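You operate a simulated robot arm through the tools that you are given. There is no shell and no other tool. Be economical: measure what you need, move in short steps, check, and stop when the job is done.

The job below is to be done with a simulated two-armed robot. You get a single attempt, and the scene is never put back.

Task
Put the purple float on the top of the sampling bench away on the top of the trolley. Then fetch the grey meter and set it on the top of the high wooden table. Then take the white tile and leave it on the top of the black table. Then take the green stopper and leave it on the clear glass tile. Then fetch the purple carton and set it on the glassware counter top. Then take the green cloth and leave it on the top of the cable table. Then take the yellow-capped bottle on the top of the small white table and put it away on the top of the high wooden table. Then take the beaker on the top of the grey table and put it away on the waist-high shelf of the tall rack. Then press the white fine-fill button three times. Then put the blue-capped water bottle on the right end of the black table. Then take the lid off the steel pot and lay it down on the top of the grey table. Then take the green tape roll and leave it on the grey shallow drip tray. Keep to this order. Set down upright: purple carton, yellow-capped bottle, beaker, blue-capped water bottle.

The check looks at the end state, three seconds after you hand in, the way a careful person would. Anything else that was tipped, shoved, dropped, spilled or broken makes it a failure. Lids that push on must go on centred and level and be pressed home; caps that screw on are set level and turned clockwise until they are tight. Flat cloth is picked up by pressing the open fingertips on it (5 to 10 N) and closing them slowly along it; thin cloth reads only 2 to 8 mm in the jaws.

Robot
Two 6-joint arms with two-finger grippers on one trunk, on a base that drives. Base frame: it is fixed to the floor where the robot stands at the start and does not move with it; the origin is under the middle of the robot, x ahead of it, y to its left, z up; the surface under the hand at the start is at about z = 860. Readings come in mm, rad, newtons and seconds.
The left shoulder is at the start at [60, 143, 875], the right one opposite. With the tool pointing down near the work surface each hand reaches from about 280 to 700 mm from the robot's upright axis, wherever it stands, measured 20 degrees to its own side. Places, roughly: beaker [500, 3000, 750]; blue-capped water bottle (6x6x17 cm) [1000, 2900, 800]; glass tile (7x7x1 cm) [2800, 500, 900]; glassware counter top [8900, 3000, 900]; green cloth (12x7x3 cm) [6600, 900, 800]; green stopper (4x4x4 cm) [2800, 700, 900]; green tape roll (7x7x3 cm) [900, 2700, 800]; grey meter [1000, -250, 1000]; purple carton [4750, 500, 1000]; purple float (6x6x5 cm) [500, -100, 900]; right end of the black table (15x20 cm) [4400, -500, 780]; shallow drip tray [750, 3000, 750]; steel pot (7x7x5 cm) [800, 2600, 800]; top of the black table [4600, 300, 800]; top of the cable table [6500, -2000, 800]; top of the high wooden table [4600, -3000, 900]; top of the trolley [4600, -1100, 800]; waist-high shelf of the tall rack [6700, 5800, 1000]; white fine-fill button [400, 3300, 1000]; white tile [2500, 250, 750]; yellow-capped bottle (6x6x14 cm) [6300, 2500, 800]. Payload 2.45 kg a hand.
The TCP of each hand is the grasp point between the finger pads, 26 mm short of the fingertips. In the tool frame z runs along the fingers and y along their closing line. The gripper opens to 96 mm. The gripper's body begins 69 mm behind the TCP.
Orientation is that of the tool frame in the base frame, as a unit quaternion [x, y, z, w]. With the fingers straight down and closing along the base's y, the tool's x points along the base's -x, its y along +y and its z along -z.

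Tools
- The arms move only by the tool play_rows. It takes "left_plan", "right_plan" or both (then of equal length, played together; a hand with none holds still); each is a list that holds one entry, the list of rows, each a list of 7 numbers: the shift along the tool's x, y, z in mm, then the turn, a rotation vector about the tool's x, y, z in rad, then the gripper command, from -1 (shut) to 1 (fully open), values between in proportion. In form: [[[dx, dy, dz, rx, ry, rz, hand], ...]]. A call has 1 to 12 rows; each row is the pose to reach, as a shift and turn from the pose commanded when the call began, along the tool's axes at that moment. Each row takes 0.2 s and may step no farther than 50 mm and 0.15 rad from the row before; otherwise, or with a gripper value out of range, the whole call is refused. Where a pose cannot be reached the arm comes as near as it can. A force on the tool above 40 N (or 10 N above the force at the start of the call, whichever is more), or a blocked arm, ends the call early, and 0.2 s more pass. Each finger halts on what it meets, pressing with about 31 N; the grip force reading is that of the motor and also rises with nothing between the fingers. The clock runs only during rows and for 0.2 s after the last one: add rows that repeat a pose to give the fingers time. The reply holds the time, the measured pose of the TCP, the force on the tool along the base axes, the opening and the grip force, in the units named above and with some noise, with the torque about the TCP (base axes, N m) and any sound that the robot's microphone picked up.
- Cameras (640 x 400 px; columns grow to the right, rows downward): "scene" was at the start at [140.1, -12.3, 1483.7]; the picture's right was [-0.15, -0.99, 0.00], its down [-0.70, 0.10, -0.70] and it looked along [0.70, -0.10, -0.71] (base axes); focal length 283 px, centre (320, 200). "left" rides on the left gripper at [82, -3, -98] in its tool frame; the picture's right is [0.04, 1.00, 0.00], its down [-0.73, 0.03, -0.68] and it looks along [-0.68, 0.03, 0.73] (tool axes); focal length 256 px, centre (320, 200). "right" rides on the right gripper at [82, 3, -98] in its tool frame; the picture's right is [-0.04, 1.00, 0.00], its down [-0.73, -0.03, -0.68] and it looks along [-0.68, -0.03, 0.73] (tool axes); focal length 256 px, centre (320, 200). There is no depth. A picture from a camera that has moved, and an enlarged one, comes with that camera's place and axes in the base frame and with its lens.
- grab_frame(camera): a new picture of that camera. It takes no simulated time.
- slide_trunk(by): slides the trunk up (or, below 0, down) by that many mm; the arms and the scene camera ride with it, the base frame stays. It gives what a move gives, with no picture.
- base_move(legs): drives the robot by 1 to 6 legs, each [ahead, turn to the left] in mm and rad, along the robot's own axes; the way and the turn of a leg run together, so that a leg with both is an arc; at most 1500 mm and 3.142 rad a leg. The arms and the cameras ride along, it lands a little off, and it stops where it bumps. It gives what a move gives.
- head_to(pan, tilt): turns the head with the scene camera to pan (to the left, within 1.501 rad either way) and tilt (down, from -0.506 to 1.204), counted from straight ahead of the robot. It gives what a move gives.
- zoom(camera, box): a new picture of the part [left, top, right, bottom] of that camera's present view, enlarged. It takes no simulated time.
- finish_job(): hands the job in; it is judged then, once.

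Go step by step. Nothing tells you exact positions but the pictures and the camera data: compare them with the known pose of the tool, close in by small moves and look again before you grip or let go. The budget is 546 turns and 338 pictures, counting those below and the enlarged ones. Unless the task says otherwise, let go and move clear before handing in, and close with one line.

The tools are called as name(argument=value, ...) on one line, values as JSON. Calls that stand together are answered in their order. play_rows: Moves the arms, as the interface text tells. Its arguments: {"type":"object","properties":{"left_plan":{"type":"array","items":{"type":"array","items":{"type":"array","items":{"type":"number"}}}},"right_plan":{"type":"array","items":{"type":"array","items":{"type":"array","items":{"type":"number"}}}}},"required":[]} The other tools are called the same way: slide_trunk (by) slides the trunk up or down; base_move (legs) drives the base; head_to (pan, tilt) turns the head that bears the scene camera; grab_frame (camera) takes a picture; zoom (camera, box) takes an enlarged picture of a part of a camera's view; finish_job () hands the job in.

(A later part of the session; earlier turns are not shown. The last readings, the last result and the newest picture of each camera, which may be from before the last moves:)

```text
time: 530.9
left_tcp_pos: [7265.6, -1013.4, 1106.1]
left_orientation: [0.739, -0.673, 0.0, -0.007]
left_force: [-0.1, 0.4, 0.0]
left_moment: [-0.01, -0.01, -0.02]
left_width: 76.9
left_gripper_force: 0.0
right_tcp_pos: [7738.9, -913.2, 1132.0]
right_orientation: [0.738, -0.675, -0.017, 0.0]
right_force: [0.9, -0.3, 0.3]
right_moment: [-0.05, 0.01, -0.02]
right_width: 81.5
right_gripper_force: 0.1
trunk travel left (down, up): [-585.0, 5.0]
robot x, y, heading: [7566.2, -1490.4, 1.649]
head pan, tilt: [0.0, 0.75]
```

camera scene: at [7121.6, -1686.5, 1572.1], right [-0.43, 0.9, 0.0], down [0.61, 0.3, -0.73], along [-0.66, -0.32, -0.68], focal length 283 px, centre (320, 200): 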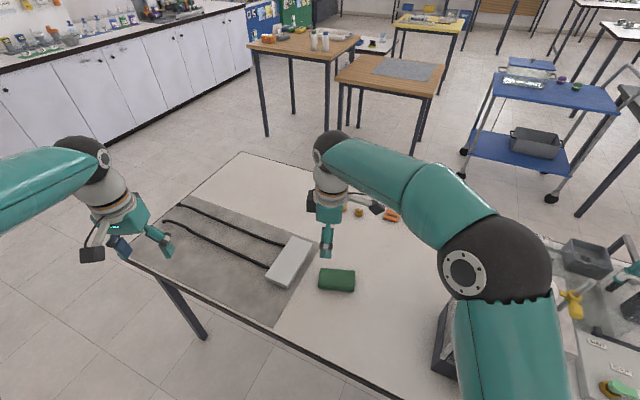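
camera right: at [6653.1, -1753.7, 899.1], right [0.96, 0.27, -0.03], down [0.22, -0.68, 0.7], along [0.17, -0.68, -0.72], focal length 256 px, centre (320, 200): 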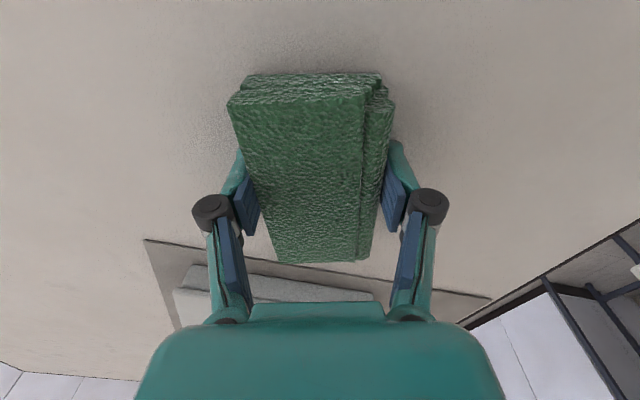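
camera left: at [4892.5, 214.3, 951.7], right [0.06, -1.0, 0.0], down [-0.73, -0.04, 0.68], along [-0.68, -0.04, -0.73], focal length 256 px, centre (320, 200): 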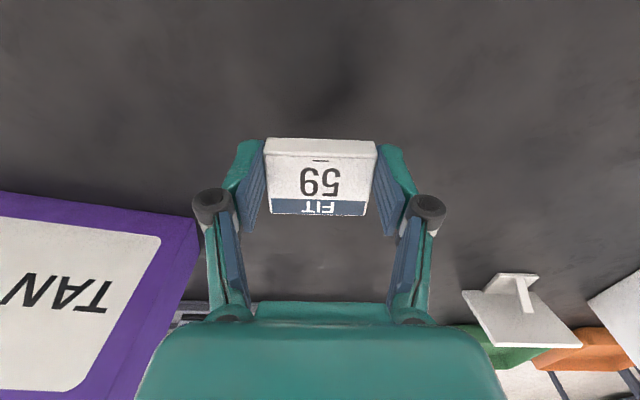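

base_move(legs=[[1350, 0], [1350, 0], [900, 1.5]])

base_move(legs=[[220, 0]])

base_move(legs=[[0, -0.8]])

base_move(legs=[[0, -0.77]])

head_to(pan=0.1, tilt=0.6)

grab_frame(camera="scene")

```text
time: 548.6
left_tcp_pos: [6245.8, 1458.2, 1105.0]
left_orientation: [1.0, 0.029, -0.005, -0.005]
left_force: [0.2, -1.2, 0.5]
left_moment: [0.09, 0.01, 0.02]
left_width: 76.7
left_gripper_force: 0.0
right_tcp_pos: [6163.9, 1933.1, 1133.8]
right_orientation: [1.0, 0.026, -0.013, 0.009]
right_force: [0.5, -0.5, -0.1]
right_moment: [0.14, 0.02, -0.03]
right_width: 81.6
right_gripper_force: 0.0
trunk travel left (down, up): [-585.0, 5.0]
robot x, y, heading: [6731.3, 1789.0, -3.121]
head pan, tilt: [0.0, 0.75]
cut short: leg 3
```

```text
time: 550.4
left_tcp_pos: [6023.7, 1455.4, 1106.0]
left_orientation: [1.0, 0.029, -0.004, -0.004]
left_force: [-0.1, 0.1, -0.9]
left_moment: [0.02, -0.03, 0.05]
left_width: 76.8
left_gripper_force: 0.0
right_tcp_pos: [5941.5, 1929.8, 1132.0]
right_orientation: [1.0, 0.027, -0.011, 0.01]
right_force: [-0.5, 0.1, -1.1]
right_moment: [-0.01, -0.02, -0.04]
right_width: 81.8
right_gripper_force: 0.1
trunk travel left (down, up): [-585.0, 5.0]
robot x, y, heading: [6507.9, 1785.9, -3.113]
head pan, tilt: [0.0, 0.75]
```

```text
time: 553.1
left_tcp_pos: [5935.1, 1906.5, 1107.0]
left_orientation: [0.931, -0.365, -0.003, -0.007]
left_force: [0.1, -0.9, 0.9]
left_moment: [0.01, 0.0, 0.01]
left_width: 76.8
left_gripper_force: 0.1
right_tcp_pos: [6219.4, 2294.3, 1134.0]
right_orientation: [0.93, -0.367, -0.015, 0.005]
right_force: [-0.2, 0.3, 0.3]
right_moment: [0.03, 0.03, -0.02]
right_width: 81.9
right_gripper_force: 0.0
trunk travel left (down, up): [-585.0, 5.0]
robot x, y, heading: [6478.8, 1760.9, 2.369]
head pan, tilt: [0.0, 0.75]
```

```text
time: 555.8
left_tcp_pos: [6189.5, 2248.7, 1108.3]
left_orientation: [0.726, -0.688, -0.001, -0.006]
left_force: [0.1, 0.1, -0.1]
left_moment: [0.0, -0.02, -0.03]
left_width: 76.9
left_gripper_force: 0.0
right_tcp_pos: [6665.6, 2327.9, 1133.8]
right_orientation: [0.724, -0.689, -0.017, -0.001]
right_force: [-0.7, -0.8, 0.0]
right_moment: [-0.02, 0.0, -0.01]
right_width: 81.7
right_gripper_force: 0.1
trunk travel left (down, up): [-585.0, 5.0]
robot x, y, heading: [6449.9, 1760.2, 1.61]
head pan, tilt: [0.0, 0.75]
```

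```text
time: 556.5
left_tcp_pos: [6191.1, 2247.4, 1107.7]
left_orientation: [0.725, -0.688, 0.0, -0.007]
left_force: [-0.3, 0.1, -0.5]
left_moment: [0.02, 0.02, 0.02]
left_width: 76.9
left_gripper_force: 0.1
right_tcp_pos: [6666.1, 2327.5, 1133.9]
right_orientation: [0.724, -0.689, -0.017, -0.001]
right_force: [0.1, 0.3, -0.1]
right_moment: [-0.01, 0.03, -0.03]
right_width: 81.8
right_gripper_force: 0.1
trunk travel left (down, up): [-585.0, 5.0]
robot x, y, heading: [6446.6, 1757.1, 1.611]
head pan, tilt: [0.099, 0.6]
```

```text
237 pictures are left
camera scene: at [6432.7, 1908.0, 1584.9], right [0.99, 0.13, 0.0], down [0.08, -0.56, -0.82], along [-0.11, 0.82, -0.57], focal length 283 px, centre (320, 200)
```

scene: 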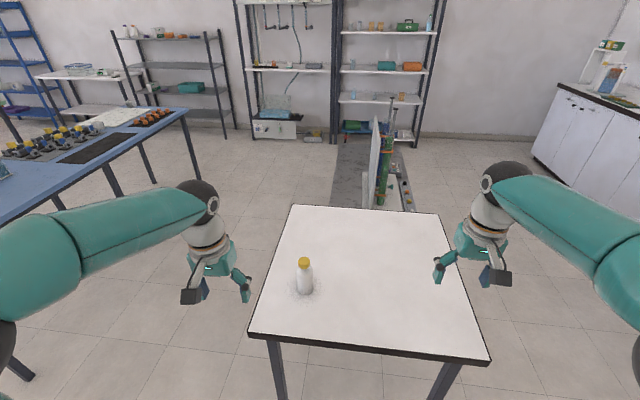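

Bottle at about [6292, 2516] on the small white table. Moving forward 170 mm and bringing the left hand over it.

base_move(legs=[[170, 0]])

grab_frame(camera="left")

grab_frame(camera="scene")

```text
time: 558.0
left_tcp_pos: [6185.6, 2419.9, 1107.0]
left_orientation: [0.726, -0.687, 0.0, -0.007]
left_force: [0.4, 1.0, -0.5]
left_moment: [-0.04, 0.0, 0.0]
left_width: 76.8
left_gripper_force: 0.0
right_tcp_pos: [6659.6, 2501.0, 1134.4]
right_orientation: [0.724, -0.689, -0.017, -0.001]
right_force: [-0.1, -1.3, -1.1]
right_moment: [-0.06, -0.01, 0.0]
right_width: 81.6
right_gripper_force: 0.1
trunk travel left (down, up): [-585.0, 5.0]
robot x, y, heading: [6441.6, 1931.5, 1.607]
head pan, tilt: [0.099, 0.6]
```

```text
236 pictures are left
camera left: at [6191.6, 2337.6, 1204.9], right [-1.0, -0.09, -0.01], down [-0.07, 0.72, 0.68], along [-0.06, 0.68, -0.73], focal length 256 px, centre (320, 200)
```

left: 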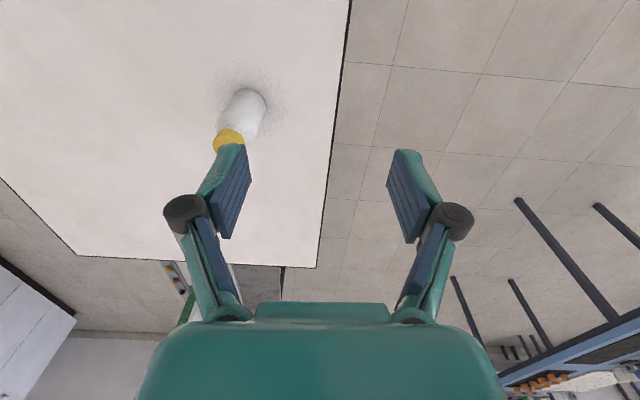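

```text
235 pictures are left
camera scene: at [6425.6, 2081.7, 1584.6], right [0.99, 0.13, 0.0], down [0.08, -0.56, -0.82], along [-0.11, 0.82, -0.57], focal length 283 px, centre (320, 200)
```

scene: 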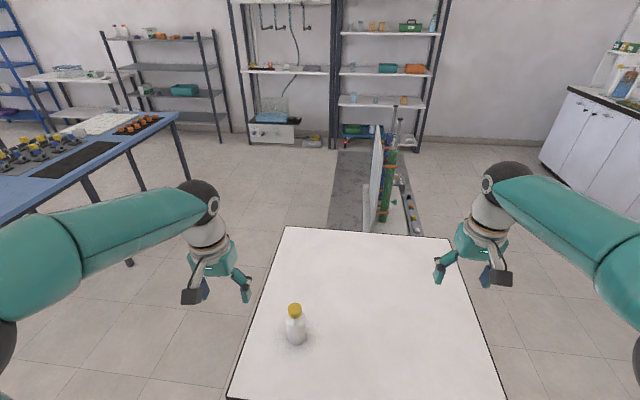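

play_rows(left_plan=[[[-20, -25, 15, -0.01, 0.009, 0, 1], [-40, -50, 30, -0.01, 0.009, 0, 1], [-60, -75, 50, -0.01, 0.009, 0, 1], [-80, -100, 75, -0.01, 0.009, 0, 1], [-92, -113, 100, -0.01, 0.009, 0, 1], [-92, -113, 120, -0.01, 0.009, 0, 1], [-92, -113, 120, -0.01, 0.009, 0, 1]]])

grab_frame(camera="left")

```text
time: 559.6
left_tcp_pos: [6294.1, 2518.1, 990.3]
left_orientation: [0.726, -0.688, 0.0, 0.0]
left_force: [0.3, -0.1, 0.2]
left_moment: [0.0, 0.01, -0.01]
left_width: 95.9
left_gripper_force: 0.0
right_tcp_pos: [6660.6, 2498.9, 1136.1]
right_orientation: [0.724, -0.69, -0.017, -0.002]
right_force: [-0.6, 0.0, 0.1]
right_moment: [-0.01, 0.02, -0.01]
right_width: 81.5
right_gripper_force: 0.2
trunk travel left (down, up): [-585.0, 5.0]
robot x, y, heading: [6436.8, 1930.3, 1.603]
head pan, tilt: [0.099, 0.6]
```

```text
234 pictures are left
camera left: at [6301.7, 2436.4, 1088.6], right [-1.0, -0.09, 0.0], down [-0.07, 0.73, 0.68], along [-0.06, 0.68, -0.73], focal length 256 px, centre (320, 200)
```

left: 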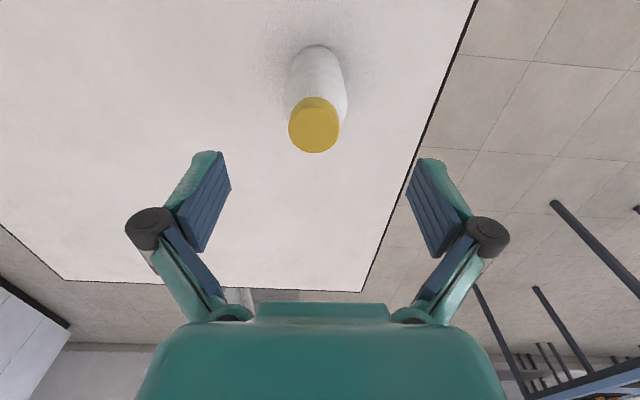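

play_rows(left_plan=[[[-4, -2, 40, 0, 0, 0, 1], [-4, -2, 80, 0, 0, 0, 1], [-4, -2, 115, 0, 0, 0, 1], [-4, -2, 131, 0, 0, 0, 1], [-4, -2, 131, 0, 0, 0, 1]]])

grab_frame(camera="left")

```text
time: 560.8
left_tcp_pos: [6295.2, 2523.0, 858.9]
left_orientation: [0.726, -0.688, -0.001, -0.001]
left_force: [0.3, -0.5, -0.1]
left_moment: [0.03, 0.03, 0.01]
left_width: 96.2
left_gripper_force: 0.0
right_tcp_pos: [6660.6, 2499.0, 1134.6]
right_orientation: [0.724, -0.69, -0.017, -0.002]
right_force: [0.5, -0.5, 0.5]
right_moment: [0.01, 0.02, 0.03]
right_width: 81.6
right_gripper_force: 0.1
trunk travel left (down, up): [-585.0, 5.0]
robot x, y, heading: [6438.5, 1933.5, 1.609]
head pan, tilt: [0.099, 0.6]
```

```text
233 pictures are left
camera left: at [6303.0, 2440.4, 957.4], right [-1.0, -0.09, 0.0], down [-0.07, 0.73, 0.68], along [-0.06, 0.68, -0.73], focal length 256 px, centre (320, 200)
```

left: 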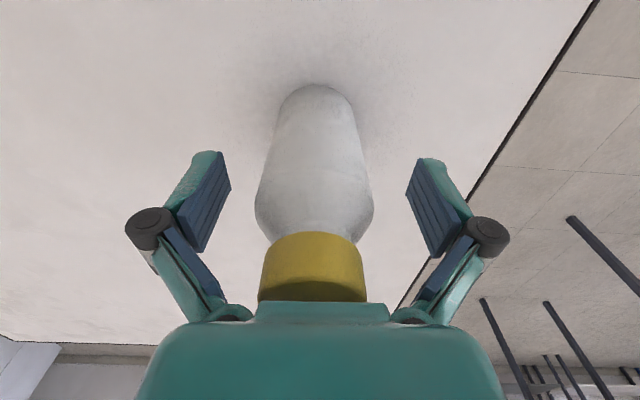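

Bottle between the fingers; closing and lifting.

play_rows(left_plan=[[[0, 0, 0, 0, 0, 0, 0.5], [0, 0, 0, 0, 0, 0, 0], [0, 0, 0, 0, 0, 0, -0.6], [0, 0, 0, 0, 0, 0, -1], [0, 0, 0, 0, 0, 0, -1], [0, 0, -30, 0, 0, 0, -1], [10, 0, -70, 0, 0, 0, -1], [25, 0, -110, 0, 0, 0, -1], [40, 0, -150, 0, 0, 0, -1], [60, 0, -190, 0, 0, 0, -1], [80, 0, -230, 0, 0, 0, -1]]], right_plan=[[[0, 0, 0, 0.023, 0.025, 0, 0.6], [0, 0, 0, 0.023, 0.025, 0, 0.6], [0, 0, 0, 0.023, 0.025, 0, 0.6], [0, 0, 0, 0.023, 0.025, 0, 0.6], [0, 0, 0, 0.023, 0.025, 0, 0.6], [0, 0, 0, 0.023, 0.025, 0, 0.6], [0, 0, 0, 0.023, 0.025, 0, 0.6], [0, 0, 0, 0.023, 0.025, 0, 0.6], [0, 0, 0, 0.023, 0.025, 0, 0.6], [0, 0, 0, 0.023, 0.025, 0, 0.6], [0, 0, 0, 0.023, 0.025, 0, 0.6]]])

grab_frame(camera="left")

```text
time: 563.2
left_tcp_pos: [6300.3, 2440.5, 1089.7]
left_orientation: [0.725, -0.689, 0.0, 0.0]
left_force: [0.2, -0.1, -2.6]
left_moment: [0.04, 0.03, -0.04]
left_width: 55.2
left_gripper_force: 30.8
right_tcp_pos: [6660.2, 2498.0, 1135.4]
right_orientation: [0.724, -0.69, 0.0, -0.001]
right_force: [0.9, -0.1, -0.2]
right_moment: [0.01, 0.0, 0.0]
right_width: 76.9
right_gripper_force: 0.0
trunk travel left (down, up): [-585.0, 5.0]
robot x, y, heading: [6443.0, 1930.4, 1.605]
head pan, tilt: [0.099, 0.6]
```

```text
232 pictures are left
camera left: at [6307.4, 2358.5, 1188.6], right [-1.0, -0.09, 0.0], down [-0.07, 0.73, 0.68], along [-0.06, 0.68, -0.73], focal length 256 px, centre (320, 200)
```

left: 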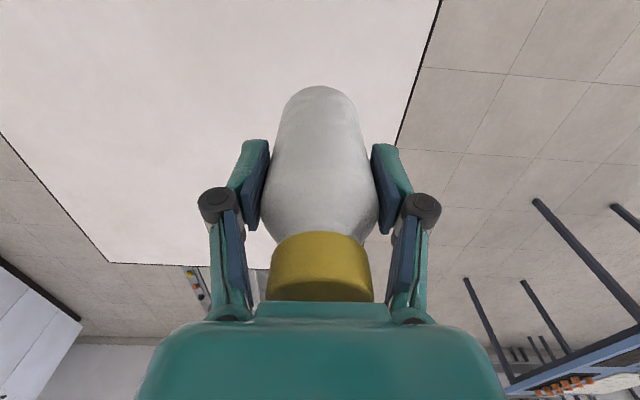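

Bottle held upright. Driving down the lane at x≈5480 toward the back side of the high wooden table.

base_move(legs=[[-100, 0]])

base_move(legs=[[0, 0.8]])

base_move(legs=[[0, 0.74]])

base_move(legs=[[440, 0], [800, 1.57]])

head_to(pan=0.0, tilt=0.4)

grab_frame(camera="scene")

```text
time: 564.3
left_tcp_pos: [6304.0, 2340.3, 1090.2]
left_orientation: [0.725, -0.689, 0.0, -0.001]
left_force: [0.2, -0.5, -1.1]
left_moment: [0.05, 0.01, 0.01]
left_width: 55.3
left_gripper_force: 30.8
right_tcp_pos: [6664.1, 2398.3, 1135.8]
right_orientation: [0.724, -0.69, 0.0, -0.001]
right_force: [-0.9, -0.4, -0.2]
right_moment: [0.02, -0.03, 0.0]
right_width: 76.8
right_gripper_force: 0.0
trunk travel left (down, up): [-585.0, 5.0]
robot x, y, heading: [6445.8, 1829.9, 1.606]
head pan, tilt: [0.099, 0.6]
```

```text
time: 567.0
left_tcp_pos: [5981.7, 2090.0, 1088.7]
left_orientation: [0.935, -0.355, 0.0, 0.001]
left_force: [0.3, 0.4, -3.4]
left_moment: [0.02, -0.01, -0.04]
left_width: 55.6
left_gripper_force: 31.5
right_tcp_pos: [6193.4, 2386.6, 1136.1]
right_orientation: [0.934, -0.357, 0.001, -0.001]
right_force: [-0.1, 0.5, 0.2]
right_moment: [-0.03, 0.0, -0.04]
right_width: 77.1
right_gripper_force: 0.0
trunk travel left (down, up): [-585.0, 5.0]
robot x, y, heading: [6471.3, 1858.8, 2.396]
head pan, tilt: [0.099, 0.6]
```

```text
time: 569.7
left_tcp_pos: [5954.9, 1692.6, 1089.7]
left_orientation: [1.0, 0.013, 0.0, 0.001]
left_force: [-0.8, -0.9, -2.6]
left_moment: [-0.02, -0.02, -0.02]
left_width: 55.5
left_gripper_force: 31.5
right_tcp_pos: [5907.7, 2053.9, 1134.4]
right_orientation: [1.0, 0.012, 0.001, -0.001]
right_force: [0.6, 0.0, 0.2]
right_moment: [0.01, 0.01, -0.03]
right_width: 76.8
right_gripper_force: 0.0
trunk travel left (down, up): [-585.0, 5.0]
robot x, y, heading: [6470.5, 1898.0, 3.144]
head pan, tilt: [0.099, 0.6]
```

```text
time: 577.2
left_tcp_pos: [5727.1, 876.1, 1089.5]
left_orientation: [0.691, 0.722, 0.0, -0.001]
left_force: [2.1, -0.7, -3.2]
left_moment: [0.02, 0.1, -0.02]
left_width: 55.5
left_gripper_force: 31.1
right_tcp_pos: [5368.4, 823.9, 1137.7]
right_orientation: [0.692, 0.722, -0.002, -0.002]
right_force: [1.4, 0.3, -0.1]
right_moment: [0.0, 0.11, 0.0]
right_width: 76.9
right_gripper_force: 0.1
trunk travel left (down, up): [-585.0, 5.0]
robot x, y, heading: [5462.3, 1385.3, -1.58]
head pan, tilt: [0.099, 0.6]
stopped in leg 2: the robot was blocked; the commanded pose is now the measured one
```

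```text
time: 578.0
left_tcp_pos: [5722.0, 876.3, 1090.8]
left_orientation: [0.691, 0.723, 0.001, 0.0]
left_force: [-0.6, 0.6, -3.6]
left_moment: [0.01, -0.02, 0.0]
left_width: 55.4
left_gripper_force: 30.9
right_tcp_pos: [5363.7, 823.5, 1137.8]
right_orientation: [0.693, 0.721, -0.001, 0.0]
right_force: [-0.1, 0.2, 0.3]
right_moment: [-0.01, 0.06, 0.0]
right_width: 76.9
right_gripper_force: 0.0
trunk travel left (down, up): [-585.0, 5.0]
robot x, y, heading: [5464.2, 1390.3, -1.581]
head pan, tilt: [0.0, 0.4]
```

```text
231 pictures are left
camera scene: at [5458.0, 1231.0, 1603.0], right [-1.0, 0.01, 0.0], down [0.0, 0.39, -0.92], along [-0.01, -0.92, -0.39], focal length 283 px, centre (320, 200)
```

scene: 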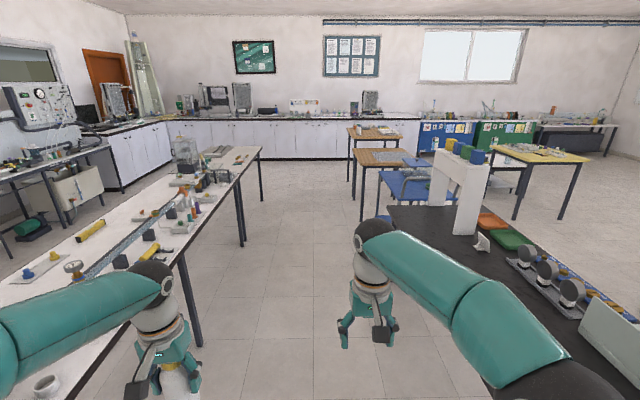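

base_move(legs=[[1450, 0], [1450, 0], [1280, 0]])

base_move(legs=[[0, -0.8]])

base_move(legs=[[0, -0.77]])

head_to(pan=0.15, tilt=0.6)

grab_frame(camera="scene")

```text
time: 598.5
left_tcp_pos: [5669.5, -3329.8, 1091.6]
left_orientation: [0.692, 0.722, 0.0, 0.001]
left_force: [0.1, -0.2, -2.5]
left_moment: [-0.04, -0.01, -0.01]
left_width: 55.3
left_gripper_force: 30.5
right_tcp_pos: [5308.5, -3381.7, 1138.0]
right_orientation: [0.693, 0.721, 0.0, 0.0]
right_force: [-0.2, -0.2, 0.9]
right_moment: [0.05, -0.01, -0.01]
right_width: 76.9
right_gripper_force: 0.2
trunk travel left (down, up): [-585.0, 5.0]
robot x, y, heading: [5407.7, -2820.6, -1.583]
head pan, tilt: [0.0, 0.4]
```

```text
time: 601.2
left_tcp_pos: [5222.6, -3362.9, 1091.4]
left_orientation: [0.919, 0.394, 0.001, 0.0]
left_force: [-0.4, -0.7, -3.1]
left_moment: [0.04, -0.02, -0.02]
left_width: 55.4
left_gripper_force: 31.1
right_tcp_pos: [4933.9, -3140.4, 1137.0]
right_orientation: [0.92, 0.392, -0.001, -0.001]
right_force: [-0.4, 0.7, -0.7]
right_moment: [-0.02, 0.0, 0.02]
right_width: 76.9
right_gripper_force: 0.2
trunk travel left (down, up): [-585.0, 5.0]
robot x, y, heading: [5432.6, -2844.5, -2.381]
head pan, tilt: [0.0, 0.4]
```

```text
time: 603.9
left_tcp_pos: [4921.4, -3066.2, 1093.2]
left_orientation: [1.0, 0.015, 0.001, 0.002]
left_force: [0.9, -0.6, -2.8]
left_moment: [0.04, -0.01, 0.01]
left_width: 55.4
left_gripper_force: 30.8
right_tcp_pos: [4873.1, -2704.8, 1137.6]
right_orientation: [1.0, 0.014, -0.001, -0.001]
right_force: [-1.2, -0.2, 0.0]
right_moment: [-0.01, 0.02, -0.03]
right_width: 76.5
right_gripper_force: 0.0
trunk travel left (down, up): [-585.0, 5.0]
robot x, y, heading: [5434.9, -2888.6, 3.137]
head pan, tilt: [0.0, 0.4]
```

```text
time: 604.6
left_tcp_pos: [4923.1, -3066.9, 1091.8]
left_orientation: [1.0, 0.016, 0.001, 0.0]
left_force: [0.0, -0.4, -2.3]
left_moment: [0.02, -0.06, 0.01]
left_width: 55.1
left_gripper_force: 31.3
right_tcp_pos: [4873.0, -2707.4, 1138.7]
right_orientation: [1.0, 0.014, -0.001, -0.001]
right_force: [-1.3, -0.6, 0.1]
right_moment: [0.03, -0.01, 0.0]
right_width: 77.0
right_gripper_force: 0.0
trunk travel left (down, up): [-585.0, 5.0]
robot x, y, heading: [5430.8, -2890.0, 3.129]
head pan, tilt: [0.15, 0.6]
```

```text
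230 pictures are left
camera scene: at [5282.6, -2898.9, 1584.9], right [-0.14, 0.99, 0.0], down [0.56, 0.08, -0.82], along [-0.82, -0.12, -0.57], focal length 283 px, centre (320, 200)
```

scene: 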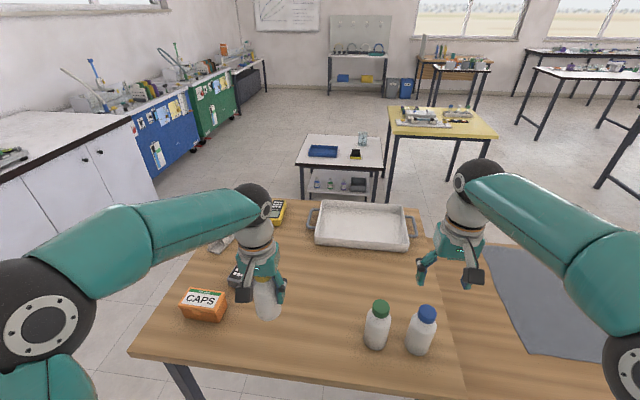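

Free spot at [4830, -3030] between the bottles and the CAPS box. Moving the bottle there and lowering.

play_rows(left_plan=[[[-30, -13, 10, 0, 0, 0, -1], [-60, -26, 20, 0, 0, 0, -1], [-92, -40, 35, 0, 0, 0, -1], [-92, -40, 65, 0, 0, 0, -1], [-92, -40, 92, 0, 0, 0, -1], [-92, -40, 92, 0, 0, 0, -1]]])

grab_frame(camera="scene")

```text
time: 606.0
left_tcp_pos: [4827.9, -3029.2, 1000.1]
left_orientation: [1.0, 0.015, 0.0, 0.001]
left_force: [0.2, 0.6, -2.3]
left_moment: [-0.02, -0.03, 0.01]
left_width: 55.6
left_gripper_force: 31.3
right_tcp_pos: [4873.0, -2704.9, 1138.5]
right_orientation: [1.0, 0.013, -0.001, 0.0]
right_force: [0.2, -1.2, 0.1]
right_moment: [0.0, 0.05, -0.01]
right_width: 76.8
right_gripper_force: 0.1
trunk travel left (down, up): [-585.0, 5.0]
robot x, y, heading: [5429.6, -2889.4, 3.133]
head pan, tilt: [0.15, 0.6]
```

```text
229 pictures are left
camera scene: at [5282.8, -2898.6, 1584.9], right [-0.14, 0.99, 0.0], down [0.56, 0.08, -0.82], along [-0.82, -0.12, -0.57], focal length 283 px, centre (320, 200)
```

scene: 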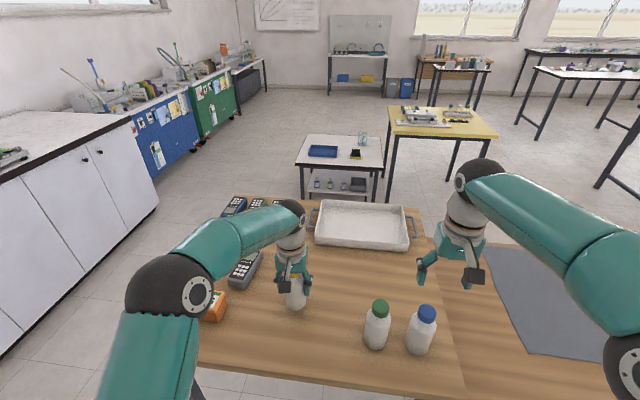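

play_rows(left_plan=[[[0, 0, 6, 0, 0, 0, -1], [0, 0, 11, 0, 0, 0, -1], [0, 0, 16, 0, 0, 0, -1], [0, 0, 16, 0, 0, 0, -1]]])

```text
time: 607.0
left_tcp_pos: [4828.1, -3030.3, 983.4]
left_orientation: [1.0, 0.014, 0.001, 0.001]
left_force: [-0.1, -0.7, -2.4]
left_moment: [-0.03, -0.01, 0.0]
left_width: 55.6
left_gripper_force: 31.5
right_tcp_pos: [4873.2, -2705.4, 1138.6]
right_orientation: [1.0, 0.014, 0.001, -0.001]
right_force: [0.2, 0.4, 0.4]
right_moment: [0.01, 0.01, -0.02]
right_width: 76.5
right_gripper_force: 0.1
trunk travel left (down, up): [-585.0, 5.0]
robot x, y, heading: [5434.2, -2889.2, 3.134]
head pan, tilt: [0.15, 0.6]
```

play_rows(left_plan=[[[0, 0, 3, 0, 0, 0, -1], [0, 0, 6, 0, 0, 0, -1], [0, 0, 6, 0, 0, 0, -1]]])

```text
time: 607.8
left_tcp_pos: [4828.6, -3028.3, 979.7]
left_orientation: [1.0, 0.015, 0.0, 0.001]
left_force: [-0.3, -0.9, 5.2]
left_moment: [0.07, 0.12, -0.03]
left_width: 55.7
left_gripper_force: 31.4
right_tcp_pos: [4872.9, -2704.8, 1138.7]
right_orientation: [1.0, 0.014, 0.0, -0.001]
right_force: [1.0, -0.3, -0.5]
right_moment: [0.02, 0.0, 0.02]
right_width: 76.9
right_gripper_force: 0.1
trunk travel left (down, up): [-585.0, 5.0]
robot x, y, heading: [5427.3, -2886.5, 3.137]
head pan, tilt: [0.15, 0.6]
```

Contact. Releasing and rising straight up.

play_rows(left_plan=[[[0, 0, 0, 0, 0, 0, -0.2], [0, 0, 0, 0, 0, 0, 0.3], [0, 0, 0, 0, 0, 0, 0.9], [0, 0, 0, 0, 0, 0, 0.9], [0, 0, 0, 0, 0, 0, 0.9], [0, 0, -35, 0, 0, 0, 0.9], [0, 0, -75, 0, 0, 0, 0.9], [0, 0, -110, 0, 0, 0, 0.9], [25, 0, -140, 0, 0, 0, 0.9], [60, 0, -160, 0, 0, 0, 0.9], [100, 0, -160, 0, 0, 0, 0.9]]])

grab_frame(camera="scene")

```text
time: 610.2
left_tcp_pos: [4929.6, -3025.2, 1138.6]
left_orientation: [1.0, 0.016, -0.001, 0.0]
left_force: [0.6, -0.1, 0.7]
left_moment: [-0.04, 0.07, -0.01]
left_width: 91.3
left_gripper_force: 0.0
right_tcp_pos: [4874.3, -2706.1, 1139.4]
right_orientation: [1.0, 0.015, 0.0, -0.002]
right_force: [0.1, -0.1, 0.5]
right_moment: [-0.02, 0.03, -0.01]
right_width: 76.8
right_gripper_force: 0.0
trunk travel left (down, up): [-585.0, 5.0]
robot x, y, heading: [5430.1, -2884.6, 3.134]
head pan, tilt: [0.15, 0.6]
```

```text
228 pictures are left
camera scene: at [5284.6, -2898.6, 1585.1], right [-0.14, 0.99, 0.0], down [0.56, 0.08, -0.83], along [-0.82, -0.12, -0.56], focal length 283 px, centre (320, 200)
```

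scene: 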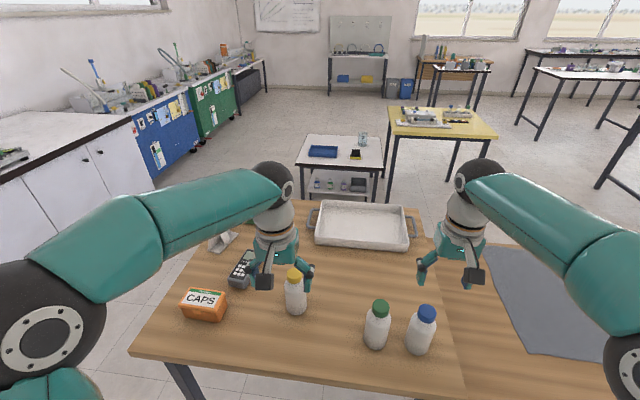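

The bottle is placed upright. Next is the beaker on the grey table; driving back up the lane and west.

base_move(legs=[[-80, 0]])

base_move(legs=[[0, -0.8]])

base_move(legs=[[0, -0.79]])

base_move(legs=[[1450, 0], [1450, 0], [1000, 0]])

base_move(legs=[[1080, 1.57]])

head_to(pan=-0.2, tilt=0.3)

grab_frame(camera="scene")

```text
time: 611.3
left_tcp_pos: [5011.2, -3025.6, 1139.5]
left_orientation: [1.0, 0.016, -0.001, 0.001]
left_force: [0.7, -0.2, 0.6]
left_moment: [0.01, 0.04, -0.02]
left_width: 91.3
left_gripper_force: 0.2
right_tcp_pos: [4956.8, -2706.2, 1140.8]
right_orientation: [1.0, 0.014, -0.001, 0.0]
right_force: [0.8, 1.0, 0.7]
right_moment: [-0.01, 0.05, 0.02]
right_width: 77.0
right_gripper_force: 0.2
trunk travel left (down, up): [-585.0, 5.0]
robot x, y, heading: [5511.7, -2886.3, 3.132]
head pan, tilt: [0.15, 0.6]
```

```text
time: 614.1
left_tcp_pos: [5062.0, -2620.7, 1139.4]
left_orientation: [0.927, -0.376, 0.001, 0.001]
left_force: [-0.6, 0.2, 0.4]
left_moment: [0.0, 0.0, -0.01]
left_width: 91.2
left_gripper_force: 0.0
right_tcp_pos: [5254.4, -2359.4, 1139.0]
right_orientation: [0.926, -0.378, 0.001, -0.001]
right_force: [-0.1, -0.6, -0.1]
right_moment: [-0.05, 0.0, -0.05]
right_width: 76.8
right_gripper_force: 0.1
trunk travel left (down, up): [-585.0, 5.0]
robot x, y, heading: [5486.4, -2914.6, 2.335]
head pan, tilt: [0.15, 0.6]
```

```text
time: 616.8
left_tcp_pos: [5398.8, -2407.1, 1140.2]
left_orientation: [0.708, -0.706, -0.001, 0.001]
left_force: [0.1, 0.4, -0.7]
left_moment: [-0.02, -0.01, -0.03]
left_width: 91.1
left_gripper_force: 0.0
right_tcp_pos: [5719.0, -2360.9, 1139.0]
right_orientation: [-0.707, 0.708, -0.001, 0.001]
right_force: [-0.1, 0.2, -0.2]
right_moment: [-0.05, -0.03, -0.04]
right_width: 76.6
right_gripper_force: 0.1
trunk travel left (down, up): [-585.0, 5.0]
robot x, y, heading: [5447.8, -2913.0, 1.545]
head pan, tilt: [0.15, 0.6]
```

```text
time: 635.9
left_tcp_pos: [5479.7, 1489.2, 1139.8]
left_orientation: [0.71, -0.704, -0.001, 0.0]
left_force: [0.1, -0.2, -0.1]
left_moment: [-0.02, 0.04, 0.04]
left_width: 91.2
left_gripper_force: 0.1
right_tcp_pos: [5801.5, 1537.0, 1139.1]
right_orientation: [0.709, -0.705, 0.001, 0.0]
right_force: [0.4, 0.6, 0.3]
right_moment: [-0.02, -0.01, 0.0]
right_width: 76.8
right_gripper_force: 0.1
trunk travel left (down, up): [-585.0, 5.0]
robot x, y, heading: [5533.1, 985.5, 1.548]
head pan, tilt: [0.15, 0.6]
```

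```text
time: 641.5
left_tcp_pos: [4352.6, 1620.8, 1139.5]
left_orientation: [1.0, 0.014, 0.001, 0.0]
left_force: [-0.4, -1.5, 0.4]
left_moment: [0.12, -0.02, -0.03]
left_width: 91.1
left_gripper_force: 0.1
right_tcp_pos: [4298.6, 1941.7, 1139.1]
right_orientation: [1.0, 0.011, 0.001, -0.002]
right_force: [0.4, -1.5, -1.1]
right_moment: [0.12, -0.04, 0.05]
right_width: 76.7
right_gripper_force: 0.0
trunk travel left (down, up): [-585.0, 5.0]
robot x, y, heading: [4856.3, 1726.7, 3.128]
head pan, tilt: [0.15, 0.6]
cut short: leg 1
```

```text
time: 642.3
left_tcp_pos: [4353.9, 1625.9, 1141.4]
left_orientation: [1.0, 0.012, 0.0, 0.002]
left_force: [-0.6, 0.3, -0.3]
left_moment: [-0.04, -0.01, -0.02]
left_width: 91.3
left_gripper_force: 0.1
right_tcp_pos: [4301.8, 1947.2, 1140.2]
right_orientation: [1.0, 0.011, 0.0, 0.0]
right_force: [0.0, -0.3, 0.1]
right_moment: [-0.06, 0.01, 0.04]
right_width: 76.9
right_gripper_force: 0.1
trunk travel left (down, up): [-585.0, 5.0]
robot x, y, heading: [4856.2, 1728.8, 3.132]
head pan, tilt: [-0.201, 0.3]
```

```text
227 pictures are left
camera scene: at [4704.1, 1749.1, 1612.3], right [0.21, 0.98, 0.0], down [0.29, -0.06, -0.95], along [-0.93, 0.2, -0.3], focal length 283 px, centre (320, 200)
```

scene: 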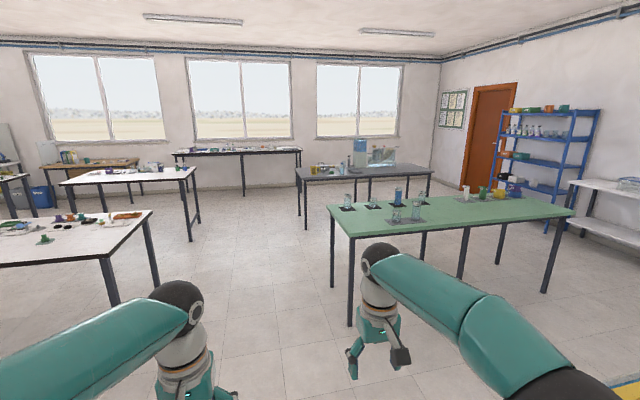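

The grey table runs along y (x≈380–1230, y≈2250–4000). The beaker is best reached from its -x side. Driving there.

base_move(legs=[[0, 0.04], [1450, 0], [1450, 0], [1380, 0]])

base_move(legs=[[942, -1.57]])

head_to(pan=-0.6, tilt=0.5)

grab_frame(camera="scene")

```text
time: 663.6
left_tcp_pos: [64.9, 1533.0, 1141.0]
left_orientation: [1.0, 0.027, 0.0, 0.001]
left_force: [0.9, -0.4, 0.9]
left_moment: [0.0, -0.03, -0.01]
left_width: 91.2
left_gripper_force: 0.0
right_tcp_pos: [4.2, 1851.4, 1139.0]
right_orientation: [1.0, 0.027, 0.001, -0.001]
right_force: [0.1, -0.5, -0.5]
right_moment: [-0.01, -0.02, 0.01]
right_width: 76.7
right_gripper_force: 0.1
trunk travel left (down, up): [-585.0, 5.0]
robot x, y, heading: [567.8, 1650.5, -3.127]
head pan, tilt: [-0.201, 0.3]
```

```text
time: 668.6
left_tcp_pos: [-146.8, 2737.6, 1142.2]
left_orientation: [0.72, -0.694, -0.003, 0.001]
left_force: [1.1, -1.0, 0.3]
left_moment: [0.08, 0.09, -0.01]
left_width: 91.3
left_gripper_force: 0.0
right_tcp_pos: [171.9, 2793.8, 1140.6]
right_orientation: [0.719, -0.695, -0.001, 0.001]
right_force: [1.1, 0.5, 0.4]
right_moment: [-0.01, 0.13, 0.0]
right_width: 76.9
right_gripper_force: 0.2
trunk travel left (down, up): [-585.0, 5.0]
robot x, y, heading: [-91.0, 2238.9, 1.58]
head pan, tilt: [-0.201, 0.3]
cut short: leg 1
```

```text
time: 669.5
left_tcp_pos: [-153.4, 2736.7, 1141.7]
left_orientation: [0.721, -0.693, 0.0, 0.0]
left_force: [0.0, 0.3, -0.1]
left_moment: [-0.01, -0.02, 0.02]
left_width: 91.2
left_gripper_force: 0.1
right_tcp_pos: [165.4, 2793.9, 1142.6]
right_orientation: [0.719, -0.695, 0.001, -0.001]
right_force: [-0.4, -0.3, 0.6]
right_moment: [0.02, -0.04, 0.03]
right_width: 76.8
right_gripper_force: 0.1
trunk travel left (down, up): [-585.0, 5.0]
robot x, y, heading: [-88.5, 2237.5, 1.589]
head pan, tilt: [-0.6, 0.499]
```

```text
226 pictures are left
camera scene: at [-45.0, 2372.4, 1594.1], right [0.83, -0.55, 0.0], down [-0.26, -0.4, -0.88], along [0.49, 0.73, -0.48], focal length 283 px, centre (320, 200)
```

scene: 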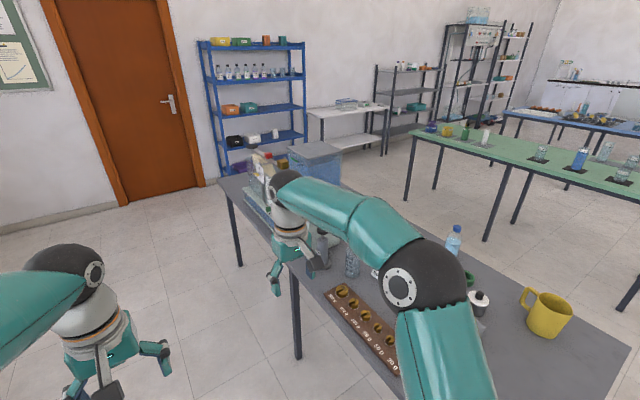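

base_move(legs=[[520, 0]])

base_move(legs=[[0, -0.8]])

base_move(legs=[[0, -0.78]])

head_to(pan=0.0, tilt=0.65)

grab_frame(camera="scene")

```text
time: 672.5
left_tcp_pos: [-155.3, 3257.4, 1142.0]
left_orientation: [0.719, -0.695, 0.0, 0.0]
left_force: [1.2, 0.0, 0.3]
left_moment: [0.0, 0.03, 0.02]
left_width: 91.3
left_gripper_force: 0.1
right_tcp_pos: [164.5, 3312.0, 1141.9]
right_orientation: [0.718, -0.696, 0.001, 0.0]
right_force: [0.9, 0.6, 0.6]
right_moment: [-0.01, -0.02, -0.03]
right_width: 76.9
right_gripper_force: 0.0
trunk travel left (down, up): [-585.0, 5.0]
robot x, y, heading: [-97.8, 2752.2, 1.581]
head pan, tilt: [-0.6, 0.499]
```

```text
time: 675.3
left_tcp_pos: [223.0, 3144.7, 1142.6]
left_orientation: [-0.392, 0.92, 0.001, 0.0]
left_force: [0.4, -1.1, -0.2]
left_moment: [0.01, -0.01, 0.01]
left_width: 91.1
left_gripper_force: 0.0
right_tcp_pos: [485.7, 2955.0, 1141.9]
right_orientation: [-0.389, 0.921, -0.001, 0.001]
right_force: [0.4, -0.2, -0.9]
right_moment: [0.0, 0.02, -0.03]
right_width: 76.7
right_gripper_force: 0.1
trunk travel left (down, up): [-585.0, 5.0]
robot x, y, heading: [-122.7, 2781.6, 0.787]
head pan, tilt: [-0.6, 0.499]
```

```text
time: 678.0
left_tcp_pos: [378.4, 2798.2, 1141.8]
left_orientation: [-0.013, 1.0, 0.0, 0.0]
left_force: [-0.1, 0.3, -0.3]
left_moment: [0.01, -0.01, -0.01]
left_width: 91.3
left_gripper_force: 0.1
right_tcp_pos: [432.7, 2478.5, 1141.8]
right_orientation: [-0.012, 1.0, -0.001, 0.0]
right_force: [0.8, -0.7, 0.3]
right_moment: [-0.01, 0.01, -0.01]
right_width: 76.7
right_gripper_force: 0.1
trunk travel left (down, up): [-585.0, 5.0]
robot x, y, heading: [-122.3, 2820.9, 0.01]
head pan, tilt: [-0.6, 0.499]
```

```text
time: 679.0
left_tcp_pos: [378.4, 2797.0, 1142.9]
left_orientation: [-0.014, 1.0, 0.001, 0.0]
left_force: [-0.8, 0.1, 1.0]
left_moment: [-0.01, -0.01, -0.02]
left_width: 91.1
left_gripper_force: 0.1
right_tcp_pos: [432.6, 2476.7, 1142.1]
right_orientation: [-0.012, 1.0, -0.001, 0.0]
right_force: [-0.2, 0.1, 0.4]
right_moment: [0.07, -0.03, -0.01]
right_width: 76.7
right_gripper_force: 0.0
trunk travel left (down, up): [-585.0, 5.0]
robot x, y, heading: [-126.4, 2815.8, 0.014]
head pan, tilt: [0.0, 0.649]
```

```text
225 pictures are left
camera scene: at [22.7, 2818.3, 1580.6], right [0.01, -1.0, 0.0], down [-0.6, -0.01, -0.8], along [0.8, 0.01, -0.6], focal length 283 px, centre (320, 200)
```

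scene: 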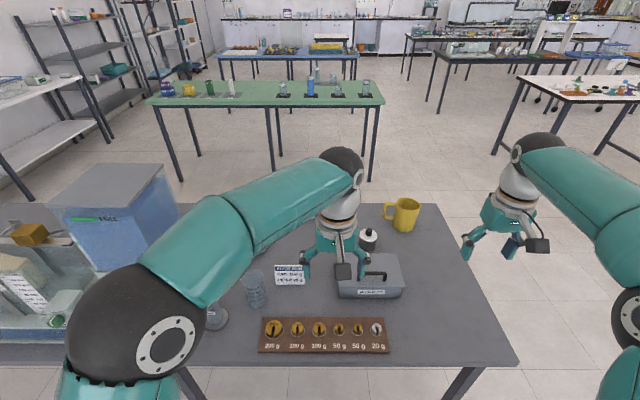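

The glass beaker stands at about [565, 3030]. Moving 100 mm closer and the left hand toward it.

base_move(legs=[[100, 0]])

play_rows(left_plan=[[[0, 45, 0, 0, 0, 0, 1], [0, 90, 0, 0, 0, 0, 1], [0, 135, 0, 0, 0, 0, 1], [0, 180, 0, 0, 0, 0, 1], [0, 220, 0, 0, 0, 0, 1], [0, 220, 0, 0, 0, 0, 1]]])

grab_frame(camera="left")

grab_frame(camera="scene")

```text
time: 680.1
left_tcp_pos: [481.2, 2799.6, 1142.6]
left_orientation: [-0.015, 1.0, 0.001, 0.0]
left_force: [2.4, 0.1, -0.8]
left_moment: [-0.01, 0.05, -0.01]
left_width: 91.0
left_gripper_force: 0.0
right_tcp_pos: [534.9, 2478.0, 1142.3]
right_orientation: [-0.013, 1.0, -0.002, -0.001]
right_force: [-0.4, -0.1, -0.1]
right_moment: [0.02, 0.04, 0.0]
right_width: 76.8
right_gripper_force: 0.0
trunk travel left (down, up): [-585.0, 5.0]
robot x, y, heading: [-23.4, 2818.9, 0.016]
head pan, tilt: [0.0, 0.649]
```

```text
time: 681.5
left_tcp_pos: [473.8, 3019.6, 1144.4]
left_orientation: [-0.013, 1.0, 0.002, 0.0]
left_force: [-0.1, -0.8, 0.0]
left_moment: [0.02, 0.02, -0.02]
left_width: 95.9
left_gripper_force: 0.1
right_tcp_pos: [534.0, 2478.4, 1142.8]
right_orientation: [-0.012, 1.0, -0.001, 0.0]
right_force: [-0.5, -0.1, 0.0]
right_moment: [-0.01, 0.0, -0.01]
right_width: 76.8
right_gripper_force: 0.0
trunk travel left (down, up): [-585.0, 5.0]
robot x, y, heading: [-21.3, 2821.4, 0.01]
head pan, tilt: [0.0, 0.649]
```

```text
224 pictures are left
camera left: at [391.2, 3013.0, 1243.1], right [-0.07, 1.0, 0.0], down [0.73, 0.05, 0.68], along [0.68, 0.05, -0.73], focal length 256 px, centre (320, 200)
```

left: 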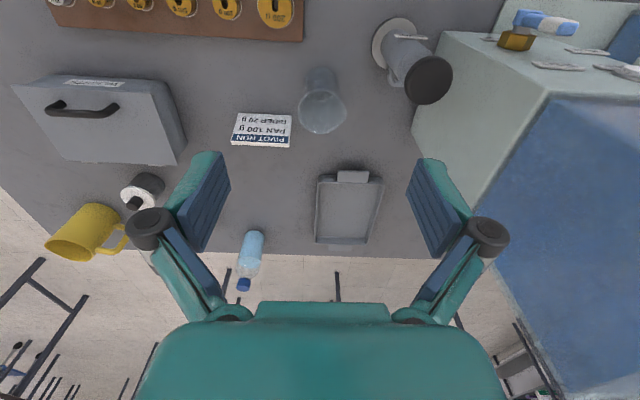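

```text
223 pictures are left
camera scene: at [124.2, 2820.8, 1580.6], right [0.01, -1.0, 0.0], down [-0.61, -0.01, -0.8], along [0.8, 0.01, -0.61], focal length 283 px, centre (320, 200)
```

scene: 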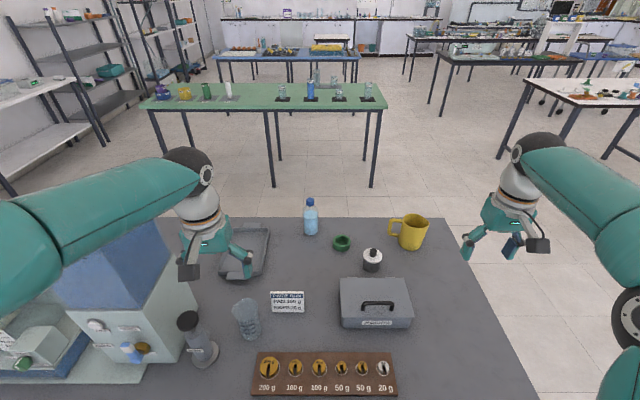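

Good overview. The beaker is about 63 mm wide and ~145 mm tall at [548, 3028]. Bringing the left hand above it.

play_rows(left_plan=[[[-20, 2, 25, 0, 0, 0, 1], [-40, 4, 55, 0, 0, 0, 1], [-60, 5, 90, 0, 0, 0, 1], [-74, 6, 125, 0, 0, 0, 1], [-74, 6, 154, 0, 0, 0, 1], [-74, 6, 154, 0, 0, 0, 1]]])

grab_frame(camera="left")

zoom(camera="scene", box=[160, 240, 340, 380])

```text
time: 682.9
left_tcp_pos: [547.2, 3026.8, 988.6]
left_orientation: [-0.015, 1.0, 0.001, 0.001]
left_force: [0.4, -0.1, -1.1]
left_moment: [-0.01, 0.01, 0.02]
left_width: 96.0
left_gripper_force: 0.2
right_tcp_pos: [534.2, 2479.4, 1143.1]
right_orientation: [-0.012, 1.0, -0.001, 0.0]
right_force: [0.5, 0.8, -0.6]
right_moment: [0.03, -0.02, -0.01]
right_width: 76.9
right_gripper_force: 0.1
trunk travel left (down, up): [-585.0, 5.0]
robot x, y, heading: [-24.5, 2818.9, 0.016]
head pan, tilt: [0.0, 0.649]
```

```text
222 pictures are left
camera left: at [465.1, 3021.3, 1087.1], right [-0.07, 1.0, 0.0], down [0.73, 0.05, 0.68], along [0.68, 0.05, -0.73], focal length 256 px, centre (320, 200)
```

left: 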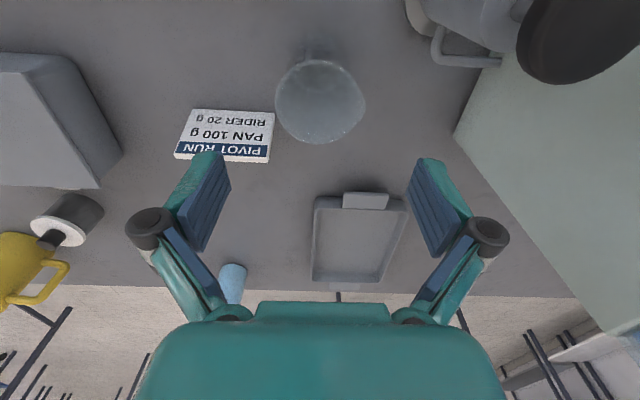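

```text
2.86 times, centred on (250, 310) of scene
camera zoom: at [124.0, 2821.5, 1580.6], right [0.01, -1.0, 0.0], down [-0.61, -0.01, -0.8], along [0.8, 0.01, -0.61], focal length 808 px, centre (520, -114)
```

zoom: 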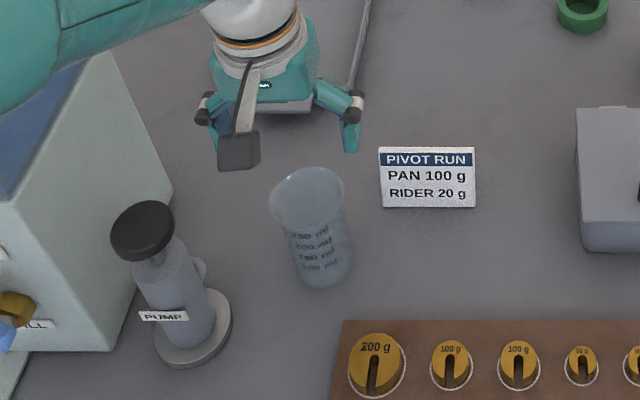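

Aligned over the rim; lowering around the beaker.

play_rows(left_plan=[[[1, 0, 40, 0, 0, 0, 1], [2, 0, 80, 0, 0, 0, 1], [2, 0, 120, 0, 0, 0, 1], [2, 0, 147, 0, 0, 0, 1], [2, 0, 147, 0, 0, 0, 1]]])

grab_frame(camera="left")

```text
time: 684.1
left_tcp_pos: [545.1, 3026.7, 840.9]
left_orientation: [-0.014, 1.0, 0.002, 0.001]
left_force: [-0.9, 0.2, -0.3]
left_moment: [0.01, 0.04, 0.03]
left_width: 95.9
left_gripper_force: 0.0
right_tcp_pos: [533.5, 2479.7, 1143.2]
right_orientation: [-0.012, 1.0, -0.001, 0.0]
right_force: [0.6, 0.2, 0.5]
right_moment: [-0.02, -0.01, 0.01]
right_width: 76.8
right_gripper_force: 0.0
trunk travel left (down, up): [-585.0, 5.0]
robot x, y, heading: [-27.3, 2824.0, 0.014]
head pan, tilt: [0.0, 0.649]
```

```text
220 pictures are left
camera left: at [463.1, 3020.5, 940.5], right [-0.07, 1.0, 0.0], down [0.73, 0.05, 0.68], along [0.68, 0.05, -0.73], focal length 256 px, centre (320, 200)
```

left: 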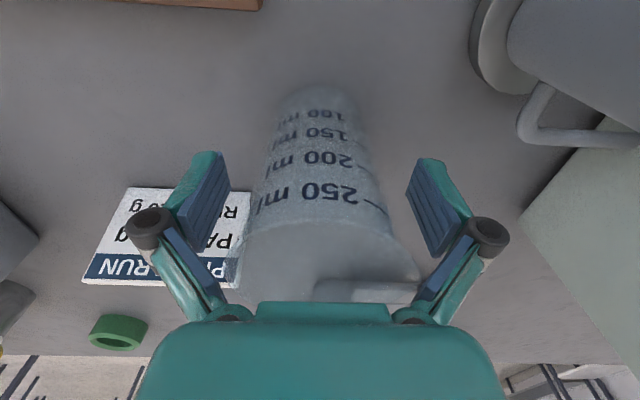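

play_rows(left_plan=[[[0, 0, 0, 0, 0, 0, 0.5], [0, 0, 0, 0, 0, 0, 0], [0, 0, 0, 0, 0, 0, -0.6], [0, 0, 0, 0, 0, 0, -1], [0, 0, 0, 0, 0, 0, -1], [0, 0, -30, 0, 0, 0, -1], [5, 0, -70, 0, 0, 0, -1], [10, 0, -110, 0, 0, 0, -1], [20, 0, -150, 0, 0, 0, -1], [30, 0, -195, 0, 0, 0, -1], [40, 0, -240, 0, 0, 0, -1]]])

grab_frame(camera="left")

```text
time: 686.5
left_tcp_pos: [503.3, 3027.2, 1084.7]
left_orientation: [-0.014, 1.0, 0.001, 0.0]
left_force: [-0.1, 0.6, -0.4]
left_moment: [0.01, -0.02, -0.01]
left_width: 68.9
left_gripper_force: 30.7
right_tcp_pos: [533.0, 2479.7, 1144.0]
right_orientation: [-0.012, 1.0, -0.001, 0.0]
right_force: [-0.8, -0.1, -0.6]
right_moment: [0.0, 0.01, 0.0]
right_width: 76.7
right_gripper_force: 0.0
trunk travel left (down, up): [-585.0, 5.0]
robot x, y, heading: [-22.7, 2821.0, 0.017]
head pan, tilt: [0.0, 0.649]
```

```text
219 pictures are left
camera left: at [421.9, 3020.1, 1182.0], right [-0.07, 1.0, 0.0], down [0.73, 0.05, 0.68], along [0.68, 0.05, -0.73], focal length 256 px, centre (320, 200)
```

left: 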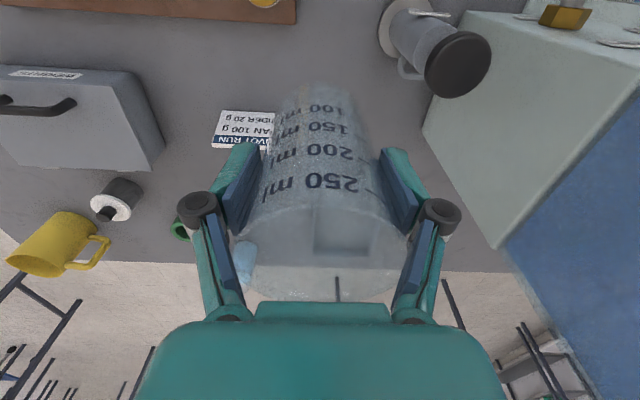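

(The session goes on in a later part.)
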